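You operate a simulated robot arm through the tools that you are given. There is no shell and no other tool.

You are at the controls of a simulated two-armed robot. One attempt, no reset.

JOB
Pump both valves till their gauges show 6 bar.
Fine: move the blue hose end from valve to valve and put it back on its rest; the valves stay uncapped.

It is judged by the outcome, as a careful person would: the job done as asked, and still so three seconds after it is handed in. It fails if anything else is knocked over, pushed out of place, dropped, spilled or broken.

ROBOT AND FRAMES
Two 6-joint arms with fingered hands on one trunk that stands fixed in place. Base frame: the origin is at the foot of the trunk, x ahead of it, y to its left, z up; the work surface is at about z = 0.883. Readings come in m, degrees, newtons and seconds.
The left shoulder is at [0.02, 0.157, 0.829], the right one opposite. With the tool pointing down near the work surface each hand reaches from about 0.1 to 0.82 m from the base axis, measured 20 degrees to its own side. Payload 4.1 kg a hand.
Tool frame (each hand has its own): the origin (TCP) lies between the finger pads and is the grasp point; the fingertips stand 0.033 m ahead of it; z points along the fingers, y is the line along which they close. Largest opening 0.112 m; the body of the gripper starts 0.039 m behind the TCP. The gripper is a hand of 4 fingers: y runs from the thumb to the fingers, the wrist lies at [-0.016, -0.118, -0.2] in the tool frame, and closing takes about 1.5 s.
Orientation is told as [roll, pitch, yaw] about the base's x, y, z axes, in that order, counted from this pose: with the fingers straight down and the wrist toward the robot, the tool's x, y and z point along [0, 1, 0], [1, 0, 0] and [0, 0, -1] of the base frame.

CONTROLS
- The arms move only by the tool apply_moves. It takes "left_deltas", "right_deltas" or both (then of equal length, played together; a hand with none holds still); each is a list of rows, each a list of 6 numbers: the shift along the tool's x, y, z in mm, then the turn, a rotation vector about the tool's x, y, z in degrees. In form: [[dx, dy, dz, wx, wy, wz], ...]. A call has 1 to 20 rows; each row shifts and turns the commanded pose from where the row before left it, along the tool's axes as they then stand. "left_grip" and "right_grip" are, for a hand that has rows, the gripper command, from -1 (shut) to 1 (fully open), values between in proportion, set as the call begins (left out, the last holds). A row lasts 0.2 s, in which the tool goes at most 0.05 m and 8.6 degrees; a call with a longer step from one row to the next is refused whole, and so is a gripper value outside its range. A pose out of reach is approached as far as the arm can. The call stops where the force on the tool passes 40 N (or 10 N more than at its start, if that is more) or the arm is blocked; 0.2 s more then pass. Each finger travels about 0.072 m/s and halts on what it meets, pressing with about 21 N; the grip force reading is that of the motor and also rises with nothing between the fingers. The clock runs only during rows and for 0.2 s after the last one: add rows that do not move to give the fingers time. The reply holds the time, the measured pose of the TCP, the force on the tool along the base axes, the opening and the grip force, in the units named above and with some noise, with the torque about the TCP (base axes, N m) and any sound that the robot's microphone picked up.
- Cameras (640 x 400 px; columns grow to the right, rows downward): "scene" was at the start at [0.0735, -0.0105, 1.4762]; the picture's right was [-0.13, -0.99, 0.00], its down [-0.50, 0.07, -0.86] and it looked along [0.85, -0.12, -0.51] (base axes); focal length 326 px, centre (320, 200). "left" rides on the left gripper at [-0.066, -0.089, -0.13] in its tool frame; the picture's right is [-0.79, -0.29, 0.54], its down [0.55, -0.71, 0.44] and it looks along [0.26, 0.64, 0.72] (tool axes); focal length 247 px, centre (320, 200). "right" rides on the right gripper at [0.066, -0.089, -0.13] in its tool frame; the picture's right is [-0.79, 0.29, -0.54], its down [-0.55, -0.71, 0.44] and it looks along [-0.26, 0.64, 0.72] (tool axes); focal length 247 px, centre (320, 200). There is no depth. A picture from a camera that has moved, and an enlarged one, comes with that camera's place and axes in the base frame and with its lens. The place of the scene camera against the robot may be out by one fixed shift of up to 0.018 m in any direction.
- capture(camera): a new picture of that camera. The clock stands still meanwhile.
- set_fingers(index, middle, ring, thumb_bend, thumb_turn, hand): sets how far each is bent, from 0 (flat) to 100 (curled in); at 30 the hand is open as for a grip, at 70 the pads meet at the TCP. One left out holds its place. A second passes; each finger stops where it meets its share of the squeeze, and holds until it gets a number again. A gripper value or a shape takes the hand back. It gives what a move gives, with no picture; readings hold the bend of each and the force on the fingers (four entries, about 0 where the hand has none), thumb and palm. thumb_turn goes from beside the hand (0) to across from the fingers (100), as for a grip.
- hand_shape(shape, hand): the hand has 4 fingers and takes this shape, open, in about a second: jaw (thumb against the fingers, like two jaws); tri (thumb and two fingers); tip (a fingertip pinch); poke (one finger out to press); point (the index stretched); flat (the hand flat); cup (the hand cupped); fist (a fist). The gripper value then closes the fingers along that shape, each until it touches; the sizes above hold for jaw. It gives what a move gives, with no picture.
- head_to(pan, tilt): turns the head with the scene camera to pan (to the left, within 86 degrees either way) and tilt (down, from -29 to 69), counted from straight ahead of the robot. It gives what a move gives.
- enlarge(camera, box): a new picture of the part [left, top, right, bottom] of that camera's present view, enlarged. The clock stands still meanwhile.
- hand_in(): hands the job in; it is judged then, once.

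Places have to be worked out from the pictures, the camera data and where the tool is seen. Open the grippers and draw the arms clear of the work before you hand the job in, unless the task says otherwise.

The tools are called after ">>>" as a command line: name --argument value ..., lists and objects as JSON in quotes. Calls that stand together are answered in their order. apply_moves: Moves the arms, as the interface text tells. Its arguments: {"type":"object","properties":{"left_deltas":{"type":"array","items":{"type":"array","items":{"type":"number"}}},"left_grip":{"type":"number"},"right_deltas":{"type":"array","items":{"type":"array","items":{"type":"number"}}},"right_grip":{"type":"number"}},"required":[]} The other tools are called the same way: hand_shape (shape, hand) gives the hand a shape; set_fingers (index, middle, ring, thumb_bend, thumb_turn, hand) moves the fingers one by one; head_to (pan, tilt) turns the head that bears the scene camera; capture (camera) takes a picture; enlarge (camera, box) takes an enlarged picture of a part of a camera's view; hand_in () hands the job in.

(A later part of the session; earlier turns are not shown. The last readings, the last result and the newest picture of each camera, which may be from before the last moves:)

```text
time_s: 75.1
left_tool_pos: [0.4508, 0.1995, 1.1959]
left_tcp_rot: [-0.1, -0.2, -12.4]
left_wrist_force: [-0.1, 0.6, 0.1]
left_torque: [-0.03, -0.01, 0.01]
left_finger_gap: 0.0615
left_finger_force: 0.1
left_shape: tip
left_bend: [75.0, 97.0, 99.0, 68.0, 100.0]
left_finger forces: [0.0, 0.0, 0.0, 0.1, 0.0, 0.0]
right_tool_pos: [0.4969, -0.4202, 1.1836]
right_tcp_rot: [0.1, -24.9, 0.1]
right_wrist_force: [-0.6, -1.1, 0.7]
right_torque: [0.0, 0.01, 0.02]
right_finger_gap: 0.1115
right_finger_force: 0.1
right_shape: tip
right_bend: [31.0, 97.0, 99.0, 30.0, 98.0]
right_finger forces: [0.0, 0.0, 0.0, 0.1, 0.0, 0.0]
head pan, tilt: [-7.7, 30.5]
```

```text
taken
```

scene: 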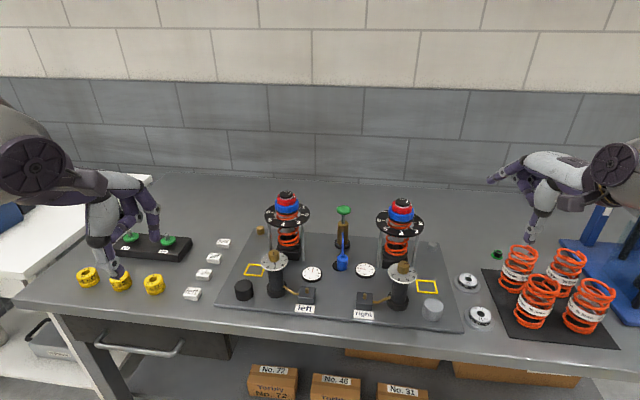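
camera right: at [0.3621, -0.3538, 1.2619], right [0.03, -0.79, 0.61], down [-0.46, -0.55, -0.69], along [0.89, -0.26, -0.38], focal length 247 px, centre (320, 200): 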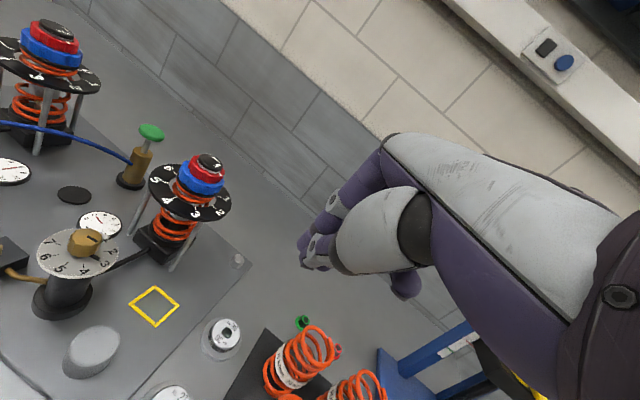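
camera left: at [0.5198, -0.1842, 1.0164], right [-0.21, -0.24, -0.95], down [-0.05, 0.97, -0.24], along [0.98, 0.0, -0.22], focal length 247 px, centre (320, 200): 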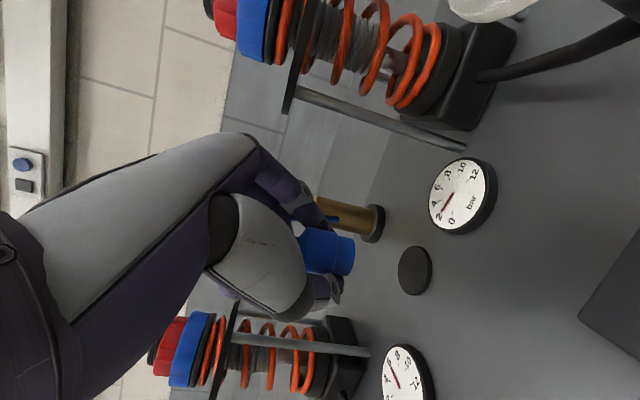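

Now the right hand goes to the centre line and turns to the mirrored pinch pose (rpy about [-37, -14, 20]), with a 60 mm opening.

>>> apply_moves --right_deltas '[[38, 0, 0, 0, 0, 0], [38, 0, 0, 0, 0, 0], [38, 0, 0, 0, 0, 0], [38, 0, 0, 0, 0, 0], [38, 0, 0, 0, 0, 0], [38, 0, 0, 0, 0, 0], [38, 0, 0, 0, 0, 0], [0, 0, 0, 8.3, 0, 0], [0, 0, 0, 8.3, 0, 0], [0, 0, 0, 8.3, 0, 0], [0, 0, 0, 0, -7.48, 0], [0, 0, 0, 0, -7.48, 0], [0, 0, 0, 0, -7.48, 0], [0, 0, 0, 0, -7.48, 0], [0, 0, 0, 0, -7.48, 0], [0, 0, 0, -5.44, 0, 4.16], [0, 0, 0, -5.44, 0, 4.16], [0, 0, 0, -3.93, 1.58, -5.15], [0, 0, 0, -3.93, 1.58, -5.15], [0, 0, 0, -3.93, 1.58, -5.15]]' --right_grip 0.1

>>> capture --camera "right"

>>> capture --camera "scene"

```text
time_s: 79.3
left_tool_pos: [0.4507, 0.1994, 1.1955]
left_tcp_rot: [-0.2, -0.3, -12.3]
left_wrist_force: [1.6, -0.4, 0.5]
left_torque: [-0.02, -0.03, -0.03]
left_finger_gap: 0.0613
left_finger_force: 0.1
left_shape: tip
left_bend: [75.0, 97.0, 99.0, 68.0, 100.0]
left_finger forces: [0.0, 0.0, 0.1, 0.0, 0.0, 0.1]
right_tool_pos: [0.4971, -0.1531, 1.1821]
right_tcp_rot: [-37.5, -13.7, 20.3]
right_wrist_force: [-0.4, -0.1, -0.3]
right_torque: [0.0, -0.01, -0.05]
right_finger_gap: 0.0622
right_finger_force: 0.0
right_shape: tip
right_bend: [75.0, 97.0, 99.0, 68.0, 100.0]
right_finger forces: [0.0, 0.1, 0.1, 0.0, 0.0, 0.0]
head pan, tilt: [-7.7, 30.5]
```

```text
taken
camera right: at [0.3567, -0.064, 1.2221], right [0.16, -0.26, 0.95], down [-0.4, -0.9, -0.18], along [0.9, -0.35, -0.25], focal length 247 px, centre (320, 200)
```

right: 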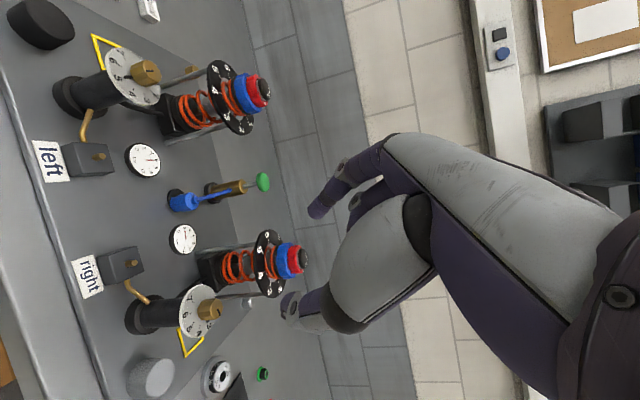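

```text
taken
```

scene: 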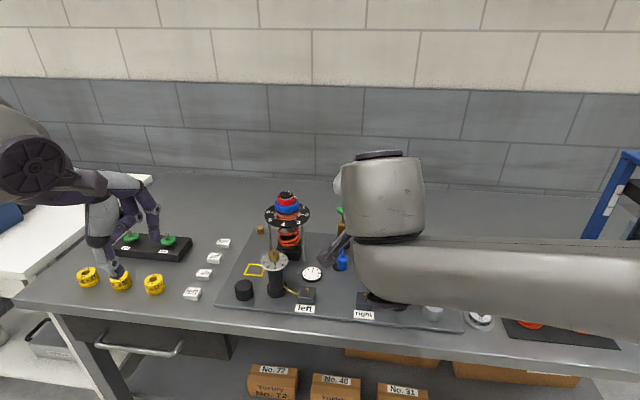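

The right hand reached the mirrored pose without complaint. I localise the hose end on the rest with the right camera.

>>> enlarge --camera "right" --box '[140, 160, 240, 230]'

>>> enlarge --camera "right" --box '[60, 130, 220, 330]'

```text
5.71 times, centred on (190, 195) of right
camera zoom: at [0.3567, -0.064, 1.2221], right [0.16, -0.26, 0.95], down [-0.4, -0.9, -0.18], along [0.9, -0.35, -0.25], focal length 1411 px, centre (1063, 229)
```

zoom: 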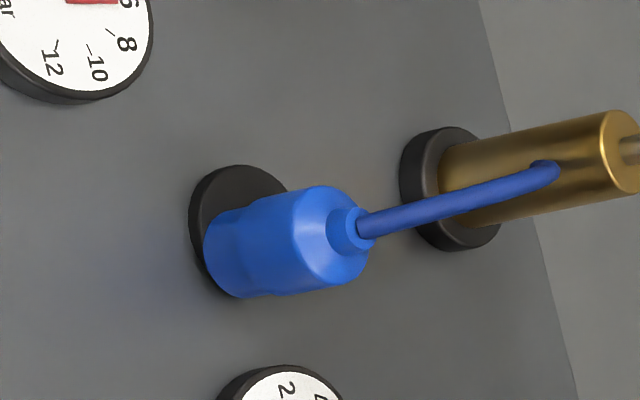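

```text
2.00 times, centred on (140, 230) of right
camera zoom: at [0.3567, -0.064, 1.2221], right [0.16, -0.26, 0.95], down [-0.4, -0.9, -0.18], along [0.9, -0.35, -0.25], focal length 494 px, centre (680, 140)
```

zoom: 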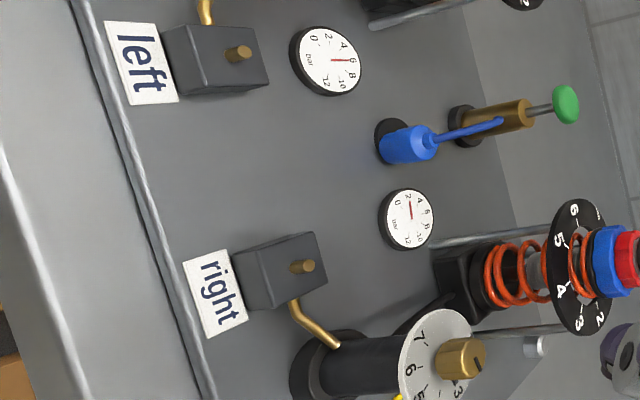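

The hose bottom is at (0.6805, -0.154). I move the right hand to a pre-grasp point 10 cm up along its finger axis, with a smaller opening.

>>> apply_moves --right_deltas '[[17.8, 14.9, 23.5, 0, 0, 0], [17.8, 14.9, 23.5, 0, 0, 0], [17.8, 14.9, 23.5, 0, 0, 0], [17.8, 14.9, 23.5, 0, 0, 0], [17.8, 14.9, 23.5, 0, 0, 0], [17.8, 14.9, 23.5, 0, 0, 0], [17.8, 14.9, 23.5, 0, 0, 0], [0, 0, 0, 0, 0, 0]]' --right_grip 0.0

>>> capture --camera "right"

>>> capture --camera "scene"

>>> capture --camera "left"

```text
time_s: 81.1
left_tool_pos: [0.4507, 0.2008, 1.1945]
left_tcp_rot: [-0.2, -0.3, -12.4]
left_wrist_force: [-1.0, 1.0, -0.4]
left_torque: [0.01, -0.01, 0.0]
left_finger_gap: 0.0614
left_finger_force: 0.1
left_shape: tip
left_bend: [75.0, 97.0, 99.0, 68.0, 100.0]
left_finger forces: [0.1, 0.0, 0.0, 0.1, 0.1, 0.1]
right_tool_pos: [0.6397, -0.1019, 1.0086]
right_tcp_rot: [-37.4, -13.7, 20.1]
right_wrist_force: [-0.6, -0.1, 0.2]
right_torque: [-0.01, 0.01, 0.0]
right_finger_gap: 0.0563
right_finger_force: 0.1
right_shape: tip
right_bend: [76.0, 97.0, 99.0, 70.0, 100.0]
right_finger forces: [0.0, 0.0, 0.0, 0.1, 0.0, 0.0]
head pan, tilt: [-7.7, 30.5]
```

```text
taken
camera right: at [0.4991, -0.0131, 1.0461], right [0.16, -0.26, 0.95], down [-0.4, -0.9, -0.18], along [0.9, -0.36, -0.25], focal length 247 px, centre (320, 200)
```

right: 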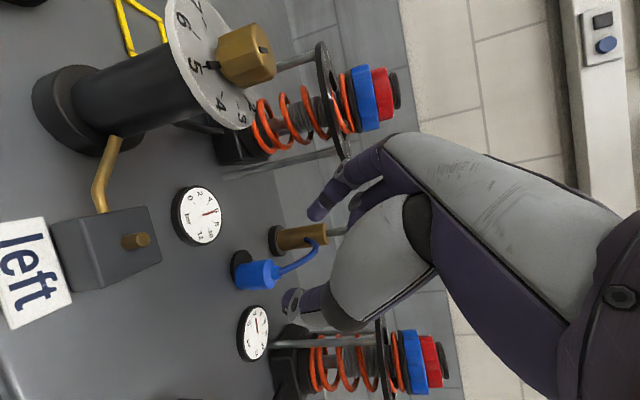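

```text
taken
```

scene: 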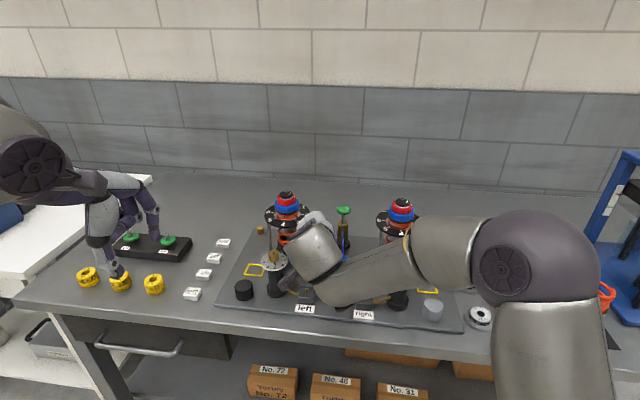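

```text
taken
camera left: at [0.3489, 0.1553, 1.325], right [-0.45, -0.71, -0.54], down [-0.57, 0.69, -0.44], along [0.69, 0.11, -0.72], focal length 247 px, centre (320, 200)
```

left: 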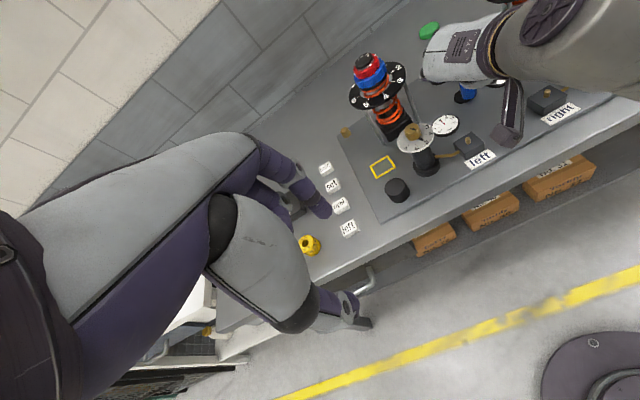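

Pre-grasp reached; the wrist camera body is clear of the left valve. I advance 70 mm along the fingers and look.

>>> apply_moves --right_deltas '[[0, 0, 17.5, 0, 0, 0], [0, 0, 17.5, 0, 0, 0], [0, 0, 17.5, 0, 0, 0], [0, 0, 17.5, 0, 0, 0], [0, 0, 0, 0, 0, 0]]'

>>> enlarge --camera "right" --box '[200, 160, 400, 330]'

>>> enlarge --camera "left" --box '[400, 30, 600, 190]'

```text
time_s: 82.3
left_tool_pos: [0.4507, 0.2002, 1.1947]
left_tcp_rot: [-0.1, -0.2, -12.4]
left_wrist_force: [0.6, 0.2, 0.1]
left_torque: [-0.02, -0.01, -0.01]
left_finger_gap: 0.0612
left_finger_force: 0.1
left_shape: tip
left_bend: [75.0, 97.0, 99.0, 68.0, 100.0]
left_finger forces: [0.0, 0.0, 0.1, 0.0, 0.0, 0.0]
right_tool_pos: [0.666, -0.1372, 0.9526]
right_tcp_rot: [-37.4, -13.7, 20.1]
right_wrist_force: [-0.2, -0.5, 0.0]
right_torque: [-0.04, -0.03, 0.0]
right_finger_gap: 0.0566
right_finger_force: 0.0
right_shape: tip
right_bend: [76.0, 97.0, 99.0, 70.0, 100.0]
right_finger forces: [0.0, 0.0, 0.0, 0.0, 0.0, 0.0]
head pan, tilt: [-7.7, 30.5]
```

```text
2.35 times, centred on (300, 245) of right
camera zoom: at [0.5253, -0.0485, 0.992], right [0.16, -0.26, 0.95], down [-0.4, -0.9, -0.18], along [0.9, -0.35, -0.25], focal length 581 px, centre (367, 94)
```

zoom: 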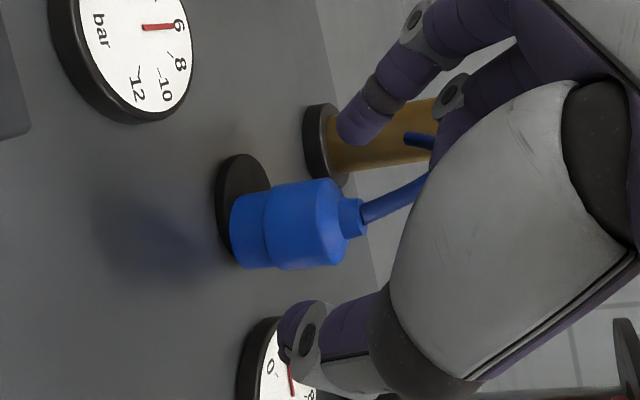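

```text
2.50 times, centred on (500, 110) of left
camera zoom: at [0.3489, 0.1553, 1.3249], right [-0.45, -0.71, -0.54], down [-0.57, 0.69, -0.44], along [0.69, 0.11, -0.72], focal length 617 px, centre (-130, 425)
```

zoom: 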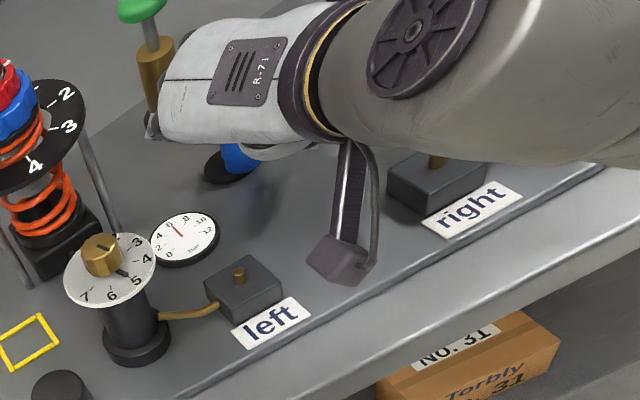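

The hose end is centred between index and thumb. I advance the last 30 mm.

>>> apply_moves --right_deltas '[[0, 0, 10, 0, 0, 0], [0, -0.5, 10, 0, 0, 0], [0, -0.5, 10, 0, 0, 0], [0, 0, 0, 0, 0, 0]]'

>>> enlarge --camera "right" --box '[200, 160, 400, 330]'

```text
time_s: 83.3
left_tool_pos: [0.4512, 0.2002, 1.194]
left_tcp_rot: [-0.2, -0.3, -12.3]
left_wrist_force: [-1.0, -0.9, -0.7]
left_torque: [0.04, -0.01, 0.0]
left_finger_gap: 0.0615
left_finger_force: 0.0
left_shape: tip
left_bend: [75.0, 97.0, 99.0, 68.0, 100.0]
left_finger forces: [0.1, 0.0, 0.1, 0.0, 0.0, 0.0]
right_tool_pos: [0.6749, -0.1528, 0.9299]
right_tcp_rot: [-37.4, -13.7, 20.2]
right_wrist_force: [-3.5, 4.1, 5.5]
right_torque: [-0.01, 0.22, -0.18]
right_finger_gap: 0.0567
right_finger_force: 0.0
right_shape: tip
right_bend: [76.0, 97.0, 99.0, 70.0, 100.0]
right_finger forces: [0.0, 0.0, 0.0, 0.0, 7.0, 0.0]
head pan, tilt: [-7.7, 30.5]
```

```text
2.35 times, centred on (300, 245) of right
camera zoom: at [0.5356, -0.0638, 0.969], right [0.16, -0.26, 0.95], down [-0.4, -0.9, -0.18], along [0.9, -0.35, -0.25], focal length 581 px, centre (367, 94)
```

zoom: 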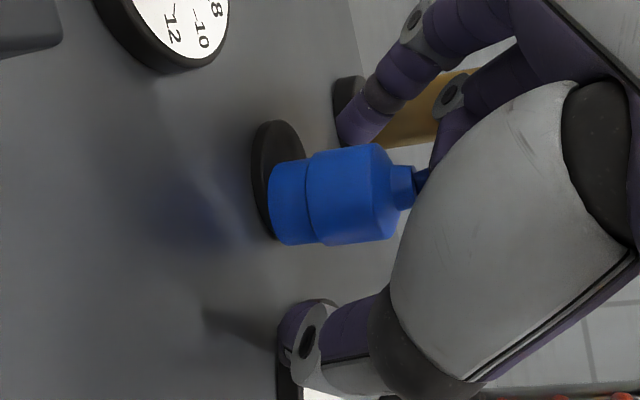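

The thumb touches the right gauge's rim (7 N on the thumb), and the hose end is closer to the index. I immediately raise 4 mm and shift toward the index side by 7 mm.

>>> apply_moves --right_deltas '[[-2.4, 0.95, -3.1, 0, 0, 0], [0, 7, 0, 0, 0, 0], [0, 0, 0, 0, 0, 0]]'

>>> enlarge --camera "right" --box '[200, 160, 400, 330]'

>>> enlarge --camera "scene" --box '[310, 230, 410, 310]'

```text
time_s: 84.1
left_tool_pos: [0.4512, 0.2009, 1.1958]
left_tcp_rot: [-0.1, -0.2, -12.3]
left_wrist_force: [0.8, -0.8, 0.0]
left_torque: [0.03, 0.0, 0.0]
left_finger_gap: 0.0614
left_finger_force: 0.1
left_shape: tip
left_bend: [75.0, 97.0, 99.0, 68.0, 100.0]
left_finger forces: [0.0, 0.0, 0.0, 0.0, 0.1, 0.0]
right_tool_pos: [0.6811, -0.1505, 0.9354]
right_tcp_rot: [-37.4, -13.7, 20.1]
right_wrist_force: [0.2, 0.0, 0.2]
right_torque: [0.05, -0.02, -0.04]
right_finger_gap: 0.0562
right_finger_force: 0.0
right_shape: tip
right_bend: [76.0, 97.0, 99.0, 70.0, 100.0]
right_finger forces: [0.0, 0.0, 0.1, 0.0, 0.0, 0.0]
head pan, tilt: [-7.7, 30.5]
```

```text
2.35 times, centred on (300, 245) of right
camera zoom: at [0.5418, -0.0623, 0.9744], right [0.16, -0.26, 0.95], down [-0.4, -0.9, -0.18], along [0.9, -0.35, -0.25], focal length 581 px, centre (367, 94)
```

zoom: 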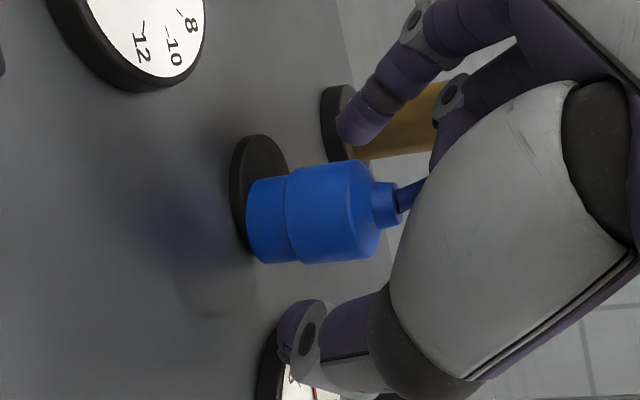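

```text
5.00 times, centred on (360, 270) of scene
camera zoom: at [0.0735, -0.0105, 1.4762], right [-0.13, -0.99, 0.0], down [-0.5, 0.07, -0.86], along [0.85, -0.12, -0.51], focal length 1631 px, centre (120, -150)
```

zoom: 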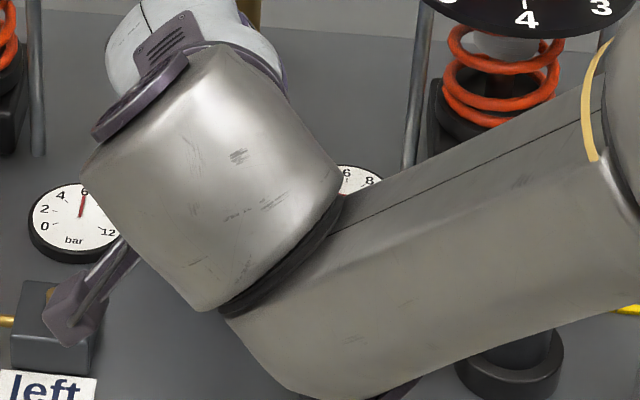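

Now centred and free of contact; my estimate puts the forearm about 5 cm clear of the right reservoir. I narrow the opening, then lower 4 mm.

>>> apply_moves --right_deltas '[[0, 0, 0, 0, 0, 0], [0, 0, 0, 0, 0, 0], [2.4, -0.95, 3.1, 0, 0, 0], [0, 0, 0, 0, 0, 0]]' --right_grip -0.3

>>> enlarge --camera "right" --box '[200, 160, 400, 330]'

```text
time_s: 85.1
left_tool_pos: [0.4497, 0.2005, 1.1943]
left_tcp_rot: [-0.1, -0.3, -12.3]
left_wrist_force: [-1.3, -0.1, 0.5]
left_torque: [0.01, -0.03, -0.01]
left_finger_gap: 0.0614
left_finger_force: 0.0
left_shape: tip
left_bend: [75.0, 97.0, 99.0, 68.0, 100.0]
left_finger forces: [0.1, 0.1, 0.1, 0.0, 0.0, 0.0]
right_tool_pos: [0.6822, -0.1515, 0.9312]
right_tcp_rot: [-37.4, -13.6, 20.2]
right_wrist_force: [-0.4, 0.4, -0.7]
right_torque: [-0.04, -0.03, 0.0]
right_finger_gap: 0.0398
right_finger_force: 0.2
right_shape: tip
right_bend: [76.0, 97.0, 99.0, 73.0, 100.0]
right_finger forces: [0.1, 0.1, 0.0, 0.0, 0.0, 0.1]
head pan, tilt: [-7.7, 30.5]
```

```text
2.35 times, centred on (300, 245) of right
camera zoom: at [0.5419, -0.0623, 0.9706], right [0.16, -0.26, 0.95], down [-0.4, -0.9, -0.18], along [0.9, -0.36, -0.25], focal length 581 px, centre (367, 94)
```

zoom: 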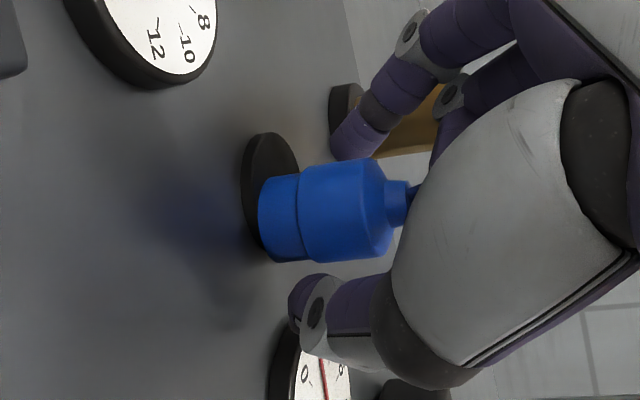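

The thumb is now free of the gauge and the hose end sits between the pads. I close the pinch.

>>> apply_moves --right_deltas '[[0, 0, 0, 0, 0, 0], [0, 0, 0, 0, 0, 0], [0, 0, 0, 0, 0, 0], [0, 0, 0, 0, 0, 0], [0, 0, 0, 0, 0, 0], [0, 0, 0, 0, 0, 0]]' --right_grip -1

>>> enlarge --camera "right" --box '[200, 160, 400, 330]'

```text
time_s: 86.5
left_tool_pos: [0.4511, 0.2005, 1.1947]
left_tcp_rot: [-0.1, -0.2, -12.2]
left_wrist_force: [-0.1, 0.9, -0.4]
left_torque: [0.02, 0.01, 0.02]
left_finger_gap: 0.0612
left_finger_force: 0.1
left_shape: tip
left_bend: [75.0, 97.0, 99.0, 68.0, 100.0]
left_finger forces: [0.1, 0.0, 0.0, 0.0, 0.0, 0.1]
right_tool_pos: [0.6822, -0.1513, 0.9313]
right_tcp_rot: [-37.4, -13.7, 20.1]
right_wrist_force: [-0.5, 0.8, 0.4]
right_torque: [-0.01, 0.01, 0.01]
right_finger_gap: 0.0133
right_finger_force: 21.9
right_shape: tip
right_bend: [75.0, 100.0, 100.0, 78.0, 100.0]
right_finger forces: [0.0, 0.0, 0.1, 0.0, 0.1, 0.0]
head pan, tilt: [-7.7, 30.5]
```

```text
2.35 times, centred on (300, 245) of right
camera zoom: at [0.5418, -0.0623, 0.9706], right [0.16, -0.26, 0.95], down [-0.4, -0.9, -0.18], along [0.9, -0.35, -0.25], focal length 581 px, centre (367, 94)
```

zoom: 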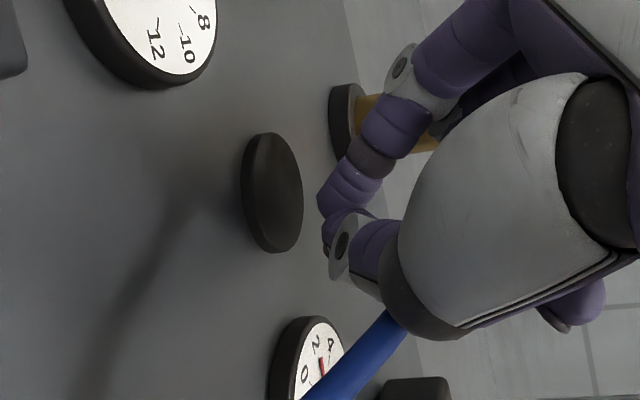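

The hose end slipped out of the pinch. I look at where it went before moving anything.

>>> capture --camera "right"

>>> capture --camera "scene"

>>> capture --camera "left"

```text
taken
camera right: at [0.5418, -0.0623, 0.9706], right [0.16, -0.26, 0.95], down [-0.4, -0.9, -0.18], along [0.9, -0.35, -0.25], focal length 247 px, centre (320, 200)
```

right: 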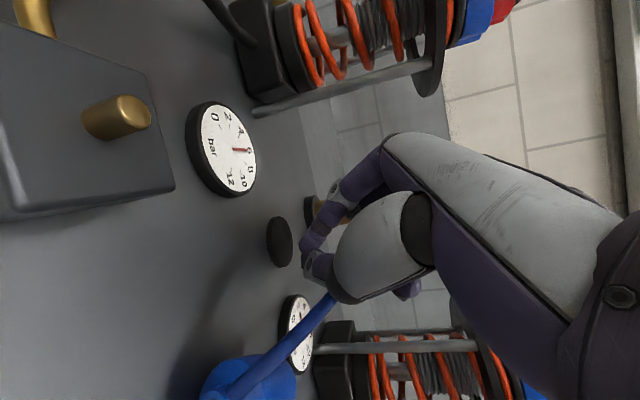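

```text
taken
```

scene: 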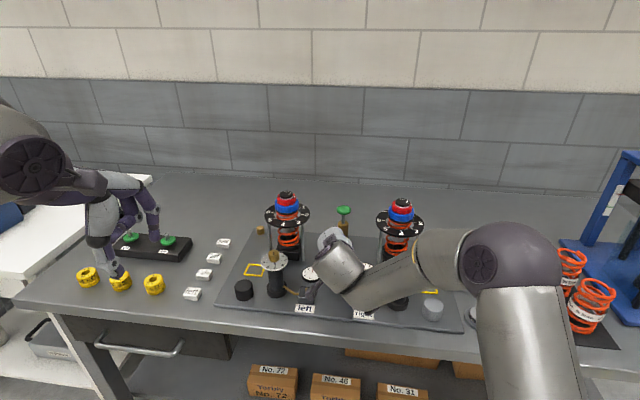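

```text
taken
camera left: at [0.349, 0.1553, 1.3249], right [-0.45, -0.71, -0.54], down [-0.57, 0.69, -0.44], along [0.69, 0.11, -0.72], focal length 247 px, centre (320, 200)
```

left: 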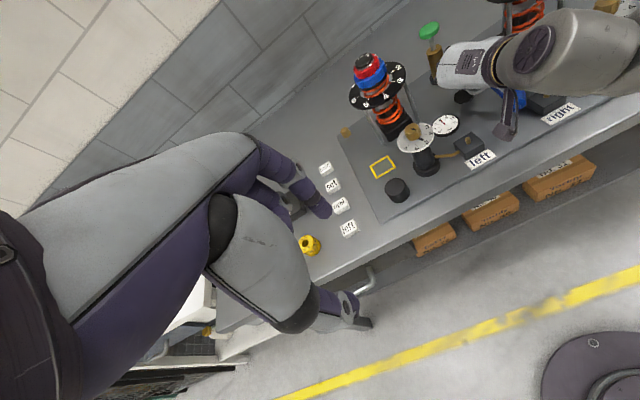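

The hose end seems to lie between the rest and the right valve box. I enlarge from the left and right cameras.

>>> enlarge --camera "left" --box '[450, 60, 600, 150]'

>>> enlarge --camera "right" --box '[120, 280, 340, 400]'

>>> enlarge --camera "scene" --box '[290, 220, 430, 330]'

```text
4.27 times, centred on (525, 105) of left
camera zoom: at [0.349, 0.1553, 1.3249], right [-0.45, -0.71, -0.54], down [-0.57, 0.69, -0.44], along [0.69, 0.11, -0.72], focal length 1054 px, centre (-555, 605)
```

zoom: 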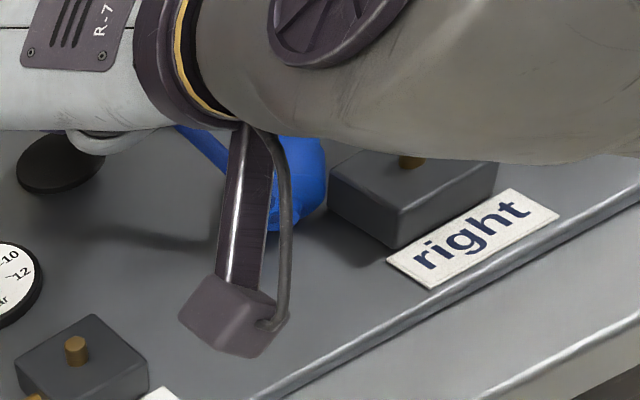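

```text
2.91 times, centred on (230, 340) of right
camera zoom: at [0.5418, -0.0623, 0.9706], right [0.16, -0.26, 0.95], down [-0.4, -0.9, -0.18], along [0.9, -0.35, -0.25], focal length 718 px, centre (582, -207)
```

zoom: 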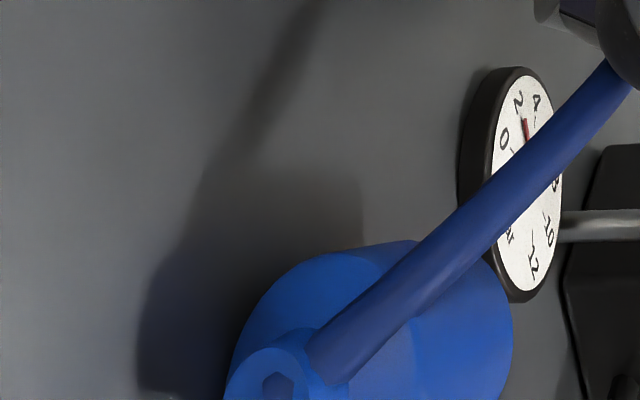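

```text
3.64 times, centred on (360, 275) of scene
camera zoom: at [0.0735, -0.0105, 1.4762], right [-0.13, -0.99, 0.0], down [-0.5, 0.07, -0.86], along [0.85, -0.12, -0.51], focal length 1186 px, centre (174, -73)
```

zoom: 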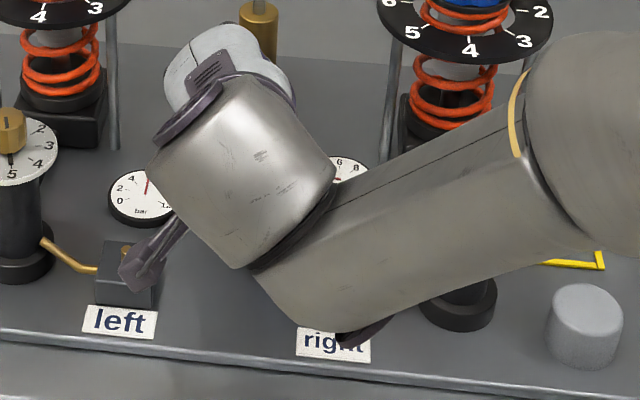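

The hose end has fallen on its side near the right gauge. I withdraw the right hand upward along its finger axis to get a clear view.

>>> apply_moves --right_deltas '[[0, 0, -15, 0, 0, 0], [0, 0, -20, 0, 0, 0], [0, 0, -20, 0, 0, 0], [0, 0, -20, 0, 0, 0], [0, 0, -20, 0, 0, 0], [-14, 5.7, -18.5, 0, 0, 0], [-14, 5.7, -18.5, 0, 0, 0], [-14, 5.7, -18.5, 0, 0, 0], [-14, 5.7, -18.5, 0, 0, 0]]'

>>> capture --camera "right"

>>> capture --camera "scene"

>>> capture --camera "left"

```text
time_s: 88.5
left_tool_pos: [0.4517, 0.2003, 1.1937]
left_tcp_rot: [-0.1, -0.2, -12.2]
left_wrist_force: [-0.2, -0.2, -0.3]
left_torque: [-0.02, 0.0, 0.01]
left_finger_gap: 0.0614
left_finger_force: 0.0
left_shape: tip
left_bend: [75.0, 97.0, 99.0, 68.0, 100.0]
left_finger forces: [0.0, 0.0, 0.0, 0.1, 0.0, 0.0]
right_tool_pos: [0.6443, -0.1043, 1.1017]
right_tcp_rot: [-37.3, -13.7, 20.1]
right_wrist_force: [0.3, -0.4, 0.2]
right_torque: [0.0, -0.01, -0.01]
right_finger_gap: 0.0132
right_finger_force: 20.5
right_shape: tip
right_bend: [75.0, 100.0, 100.0, 78.0, 100.0]
right_finger forces: [0.0, 0.1, 0.1, 0.1, 0.0, 0.1]
head pan, tilt: [-7.7, 30.5]
```

```text
taken
camera right: at [0.5052, -0.0143, 1.1404], right [0.16, -0.26, 0.95], down [-0.4, -0.9, -0.18], along [0.9, -0.36, -0.25], focal length 247 px, centre (320, 200)
```

right: 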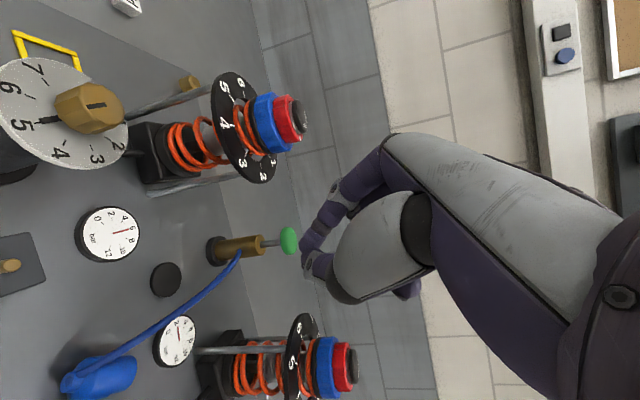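

```text
taken
```

scene: 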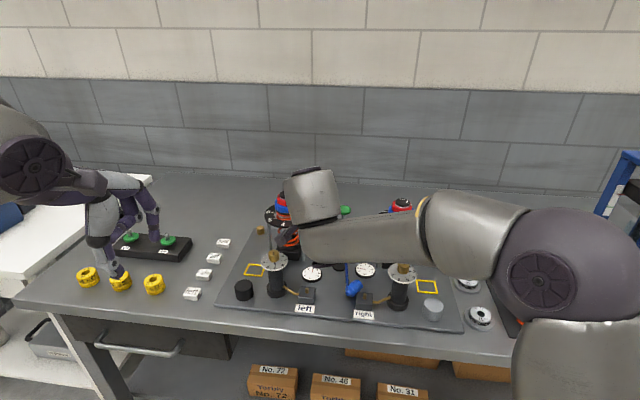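

```text
taken
camera left: at [0.3491, 0.1553, 1.3249], right [-0.45, -0.71, -0.54], down [-0.57, 0.69, -0.44], along [0.69, 0.11, -0.72], focal length 247 px, centre (320, 200)
```

left: 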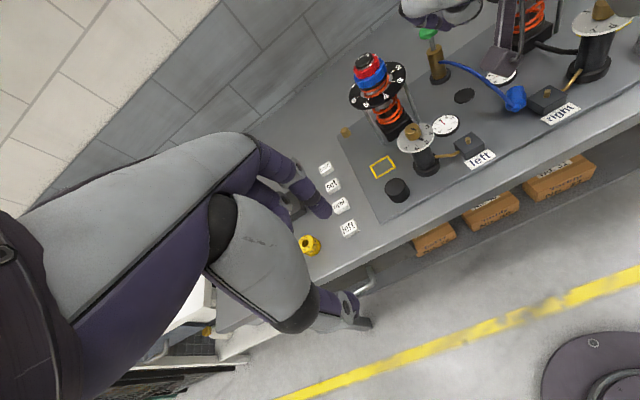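

>>> enlarge --camera "scene" --box '[310, 250, 400, 330]'

>>> enlarge --camera "left" --box '[470, 50, 600, 150]'

>>> enlarge --camera "right" --box '[40, 230, 220, 400]'

```text
5.00 times, centred on (355, 290) of scene
camera zoom: at [0.0737, -0.0105, 1.4762], right [-0.13, -0.99, 0.0], down [-0.5, 0.07, -0.86], along [0.85, -0.12, -0.51], focal length 1631 px, centre (145, -250)
```

zoom: 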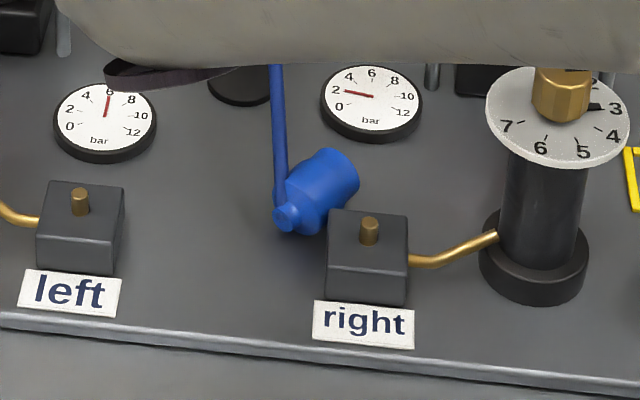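

```text
4.00 times, centred on (535, 100) of left
camera zoom: at [0.3491, 0.1553, 1.3249], right [-0.45, -0.71, -0.54], down [-0.57, 0.69, -0.44], along [0.69, 0.11, -0.72], focal length 988 px, centre (-540, 600)
```

zoom: 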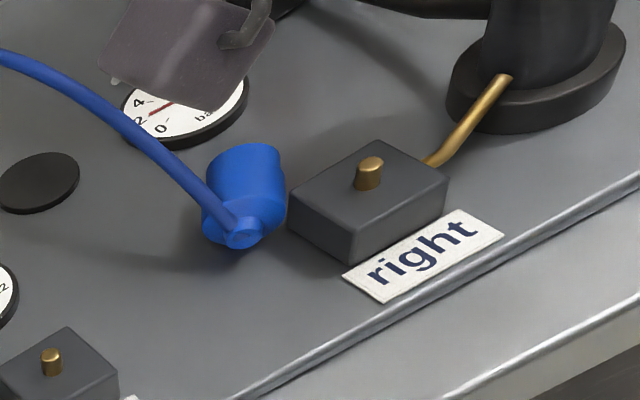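

```text
2.35 times, centred on (130, 315) of right
camera zoom: at [0.5052, -0.0143, 1.1404], right [0.16, -0.26, 0.95], down [-0.4, -0.9, -0.18], along [0.9, -0.36, -0.25], focal length 581 px, centre (767, -71)
```

zoom: 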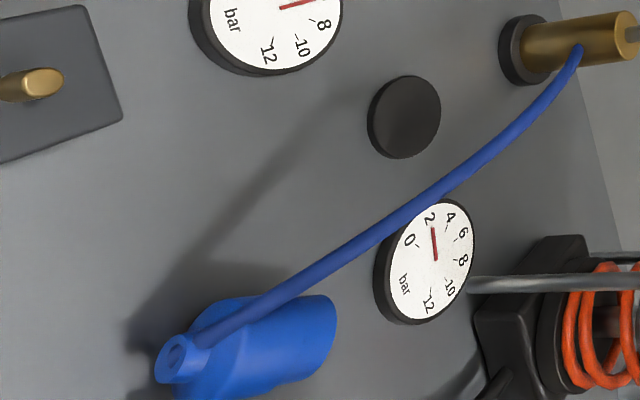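

The hose end lies on its side at about (0.60, -0.17), mouth pointing forward-right, next to the right valve box; nothing else was disturbed. The left hand can pick it up and stand it up again, so I first move the right arm back and away to the right.

>>> apply_moves --right_deltas '[[-6.7, -21.2, -24.7, 0, 0, 0], [-6.7, -21.2, -24.7, 0, 0, 0], [-6.7, -21.2, -24.7, 0, 0, 0], [-6.7, -21.2, -24.7, 0, 0, 0], [-6.7, -21.2, -24.7, 0, 0, 0], [0, 0, 0, 3.93, -1.58, 5.15], [0, 0, 0, 3.93, -1.58, 5.15], [0, 0, 0, 3.93, -1.58, 5.15], [0, 0, 0, 5.44, 0, -4.16], [0, 0, 0, 5.44, 0, -4.16], [0, 0, 0, 0, 7.48, 0], [0, 0, 0, 0, 7.48, 0], [0, 0, 0, 0, 7.48, 0], [0, 0, 0, 0, 7.48, 0], [0, 0, 0, 0, 7.48, 0], [-40, 0, 0, 0, 0, 0], [-40, 0, 0, 0, 0, 0], [-40, 0, 0, 0, 0, 0], [-40, 0, 0, 0, 0, 0], [-40, 0, 0, 0, 0, 0]]'

>>> capture --camera "scene"

>>> capture --camera "right"

```text
time_s: 92.7
left_tool_pos: [0.4508, 0.2006, 1.1952]
left_tcp_rot: [0.0, -0.2, -12.2]
left_wrist_force: [0.0, -0.2, 0.3]
left_torque: [-0.01, -0.03, -0.03]
left_finger_gap: 0.0613
left_finger_force: 0.1
left_shape: tip
left_bend: [75.0, 97.0, 99.0, 68.0, 100.0]
left_finger forces: [0.0, 0.0, 0.0, 0.0, 0.0, 0.0]
right_tool_pos: [0.5064, -0.3016, 1.1912]
right_tcp_rot: [0.0, 0.0, 0.3]
right_wrist_force: [-0.1, 0.5, -0.5]
right_torque: [0.0, 0.02, -0.01]
right_finger_gap: 0.0131
right_finger_force: 20.8
right_shape: tip
right_bend: [75.0, 100.0, 100.0, 78.0, 100.0]
right_finger forces: [0.0, 0.0, 0.1, 0.1, 0.0, 0.1]
head pan, tilt: [-7.7, 30.5]
```

```text
taken
```

scene: 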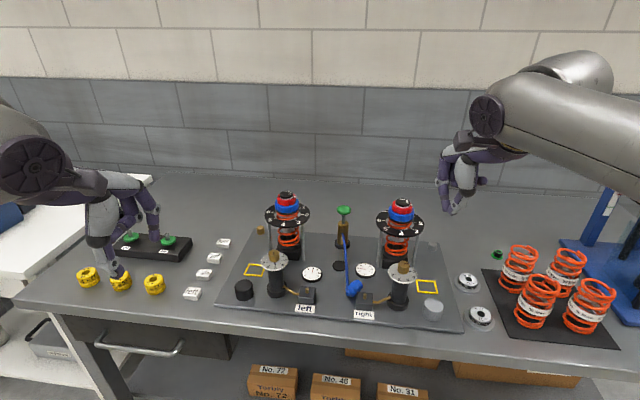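

```text
taken
camera right: at [0.4176, -0.2354, 1.3186], right [0.29, -0.79, 0.54], down [-0.71, -0.56, -0.44], along [0.64, -0.26, -0.72], focal length 247 px, centre (320, 200)
```

right: 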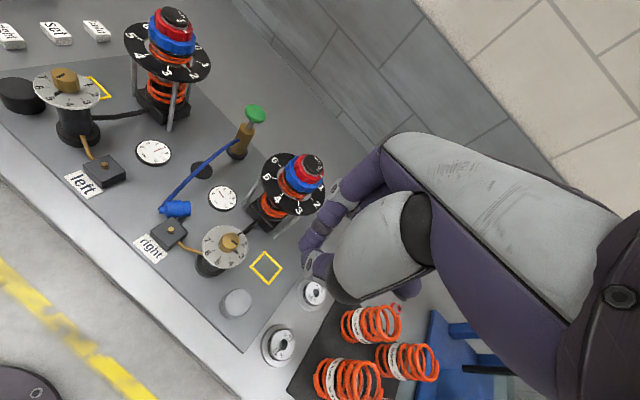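

Everything else is in place. I examine the hose end from both the scene and right cameras to fix its pose.

>>> enlarge --camera "scene" --box '[320, 240, 400, 320]'

>>> enlarge --camera "right" --box '[120, 170, 240, 270]'

>>> enlarge --camera "left" --box '[470, 50, 600, 150]'

```text
5.00 times, centred on (360, 280) of scene
camera zoom: at [0.0735, -0.0101, 1.4762], right [-0.13, -0.99, 0.0], down [-0.5, 0.07, -0.86], along [0.85, -0.12, -0.51], focal length 1631 px, centre (120, -200)
```

zoom: 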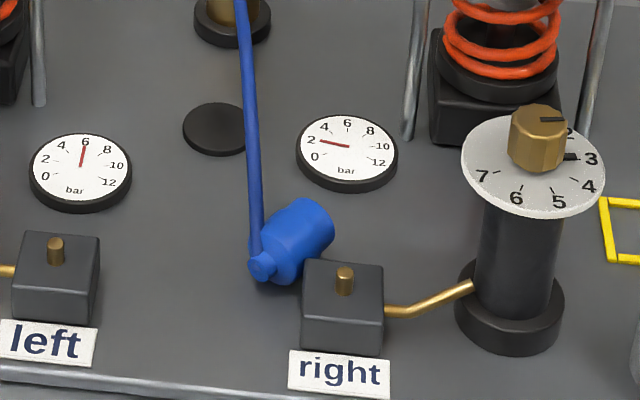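

```text
4.00 times, centred on (180, 220) of right
camera zoom: at [0.4176, -0.2354, 1.3186], right [0.29, -0.79, 0.54], down [-0.71, -0.56, -0.44], along [0.64, -0.26, -0.72], focal length 988 px, centre (880, 120)
```

zoom: 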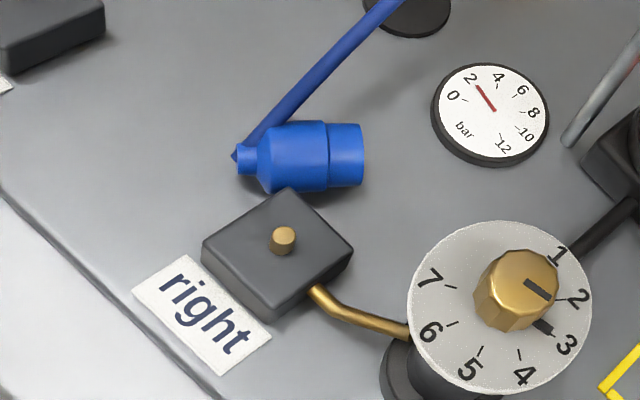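

```text
4.00 times, centred on (535, 100) of left
camera zoom: at [0.3489, 0.1556, 1.3249], right [-0.45, -0.71, -0.54], down [-0.57, 0.69, -0.44], along [0.69, 0.11, -0.72], focal length 988 px, centre (-540, 600)
```

zoom: 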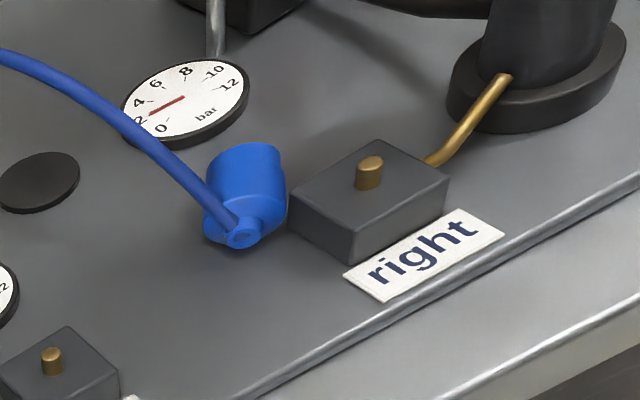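

The hose end lies on its side, neck at (0.582, -0.145) and mouth at (0.608, -0.179), touching the box corner, so there is no room for the thumb. I will nudge its neck forward with closed left fingertips to swing it clear, then pick it up. First I close the left pinch and bring it over, moving the right arm farther right.

>>> apply_moves --left_deltas '[[0, 0, 0, 0, 0, 0], [-40, 10, 0, 0, 0, 0], [-40, 10, 0, 0, 0, 0], [-40, 10, 0, 0, 0, 0], [-40, 10, 0, 0, 0, 0], [-40, 10, 0, 0, 0, 0], [-40, 10, 0, 0, 0, 0], [-40, 10, 0, 0, 0, 0], [-40, 10, 0, 0, 0, 0], [0, 0, 0, 0, 0, 0]]' --left_grip -1 --right_deltas '[[-30, 0, 0, 0, 0, 0], [-30, 0, 0, 0, 0, 0], [-30, 0, 0, 0, 0, 0], [-30, 0, 0, 0, 0, 0], [0, 0, 0, 0, 0, 0], [0, 0, 0, 0, 0, 0], [0, 0, 0, 0, 0, 0], [0, 0, 0, 0, 0, 0], [0, 0, 0, 0, 0, 0], [0, 0, 0, 0, 0, 0]]'

>>> capture --camera "left"

>>> capture --camera "scene"

```text
time_s: 94.9
left_tool_pos: [0.4612, -0.1283, 1.1964]
left_tcp_rot: [-0.2, -0.2, -12.3]
left_wrist_force: [0.2, -0.1, -0.1]
left_torque: [0.0, 0.04, 0.0]
left_finger_gap: 0.0001
left_finger_force: 20.8
left_shape: tip
left_bend: [70.0, 99.0, 100.0, 51.0, 100.0]
left_finger forces: [0.0, 0.1, 0.0, 0.1, 0.1, 0.0]
right_tool_pos: [0.5064, -0.422, 1.1903]
right_tcp_rot: [0.1, 0.1, 0.1]
right_wrist_force: [-0.7, 0.3, 0.2]
right_torque: [-0.02, 0.01, 0.0]
right_finger_gap: 0.0133
right_finger_force: 21.0
right_shape: tip
right_bend: [75.0, 100.0, 100.0, 78.0, 100.0]
right_finger forces: [0.1, 0.1, 0.1, 0.1, 0.1, 0.0]
head pan, tilt: [-7.7, 30.5]
```

```text
taken
camera left: at [0.358, -0.1738, 1.326], right [-0.45, -0.71, -0.54], down [-0.57, 0.69, -0.44], along [0.69, 0.11, -0.72], focal length 247 px, centre (320, 200)
```

left: 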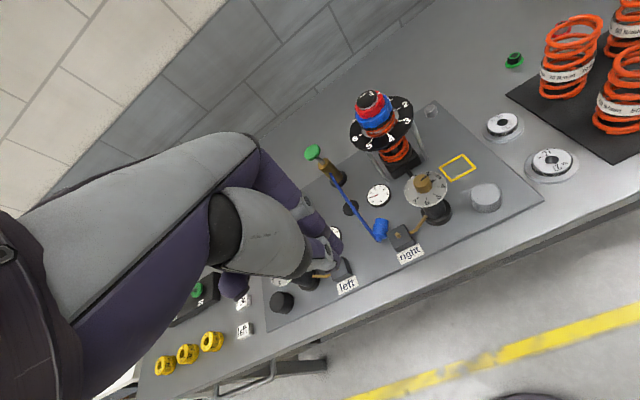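

```text
taken
```

scene: 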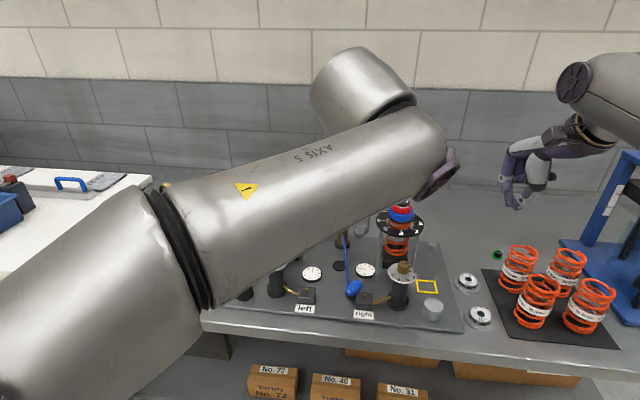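

Now I lower the closed left fingertips to a spot just behind the neck, about (0.548, -0.140), left of the right box.

>>> apply_moves --left_deltas '[[1.1, 14.6, 37.7, 0, 0, 0], [1.1, 14.6, 37.7, 0, 0, 0], [1.1, 14.6, 37.7, 0, 0, 0], [1.1, 14.6, 37.7, 0, 0, 0], [1.1, 14.6, 37.7, 0, 0, 0], [1.1, 14.6, 37.7, 0, 0, 0], [0, 0, 0, 0, 0, 0]]'

>>> capture --camera "left"

>>> enlarge --camera "left" --box '[240, 160, 500, 340]'

```text
time_s: 96.5
left_tool_pos: [0.5487, -0.1424, 0.9705]
left_tcp_rot: [-0.1, -0.2, -12.4]
left_wrist_force: [0.2, -0.8, -1.0]
left_torque: [0.0, -0.04, -0.03]
left_finger_gap: 0.0
left_finger_force: 20.9
left_shape: tip
left_bend: [70.0, 99.0, 100.0, 51.0, 100.0]
left_finger forces: [0.0, 0.0, 0.0, 0.0, 0.1, 0.0]
right_tool_pos: [0.5058, -0.4228, 1.1894]
right_tcp_rot: [0.0, 0.0, 0.0]
right_wrist_force: [0.3, -0.4, 0.1]
right_torque: [-0.03, -0.01, 0.0]
right_finger_gap: 0.0135
right_finger_force: 21.1
right_shape: tip
right_bend: [75.0, 100.0, 100.0, 78.0, 100.0]
right_finger forces: [0.0, 0.0, 0.0, 0.0, 0.2, 0.0]
head pan, tilt: [-7.7, 30.5]
```

```text
taken
camera left: at [0.4459, -0.1863, 1.0999], right [-0.45, -0.71, -0.54], down [-0.57, 0.69, -0.44], along [0.69, 0.11, -0.72], focal length 247 px, centre (320, 200)
```

left: 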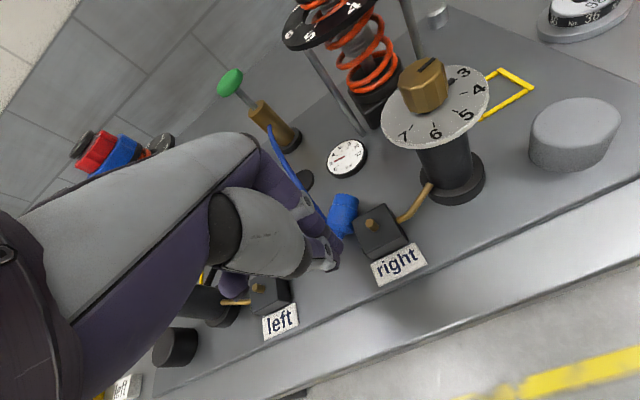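

```text
2.22 times, centred on (370, 250) of left
camera zoom: at [0.4459, -0.1863, 1.0999], right [-0.45, -0.71, -0.54], down [-0.57, 0.69, -0.44], along [0.69, 0.11, -0.72], focal length 549 px, centre (209, 89)
```

zoom: 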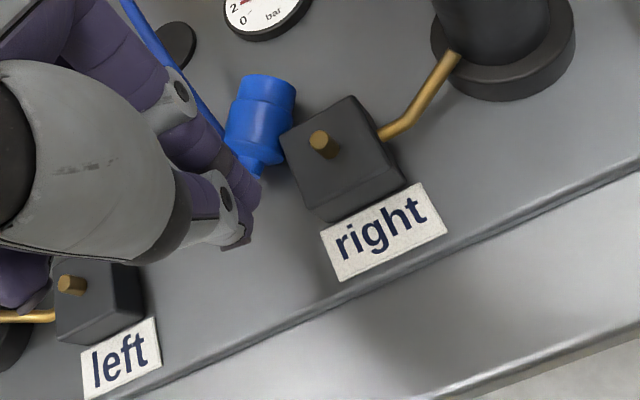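

The tips are about 5 mm clear of the right box. I shift 4 mm left and lower to about 9 mm above the board.

>>> apply_moves --left_deltas '[[4, 0, 0, 0, 0, 0], [0, 0, 14.4, 0, 0, 0], [0, 0, 14.4, 0, 0, 0], [0, 0, 14.4, 0, 0, 0], [0, 0, 0, 0, 0, 0]]'

>>> enlarge --camera "left" --box '[240, 160, 500, 340]'

```text
time_s: 97.7
left_tool_pos: [0.5505, -0.137, 0.9261]
left_tcp_rot: [-0.1, -0.2, -12.2]
left_wrist_force: [0.1, 1.0, -0.7]
left_torque: [-0.01, -0.02, 0.0]
left_finger_gap: 0.0001
left_finger_force: 21.0
left_shape: tip
left_bend: [70.0, 99.0, 100.0, 51.0, 100.0]
left_finger forces: [0.0, 0.1, 0.0, 0.1, 0.0, 0.0]
right_tool_pos: [0.5068, -0.4215, 1.1903]
right_tcp_rot: [0.0, 0.0, 0.2]
right_wrist_force: [0.5, 0.2, 0.4]
right_torque: [0.01, 0.06, -0.02]
right_finger_gap: 0.0134
right_finger_force: 21.1
right_shape: tip
right_bend: [75.0, 100.0, 100.0, 78.0, 100.0]
right_finger forces: [0.0, 0.0, 0.1, 0.0, 0.0, 0.0]
head pan, tilt: [-7.7, 30.5]
```

```text
2.22 times, centred on (370, 250) of left
camera zoom: at [0.4473, -0.1826, 1.0563], right [-0.45, -0.71, -0.54], down [-0.57, 0.69, -0.44], along [0.69, 0.11, -0.72], focal length 549 px, centre (209, 89)
```

zoom: 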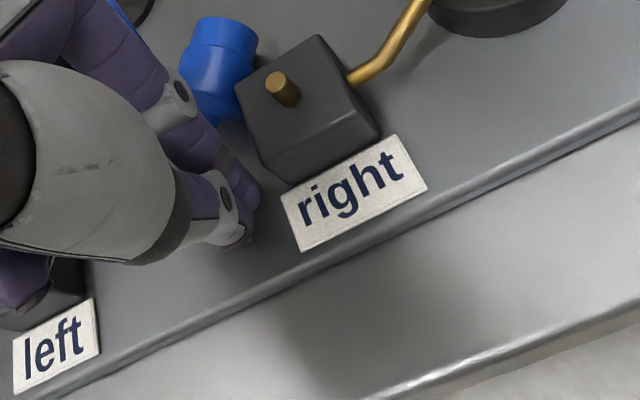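

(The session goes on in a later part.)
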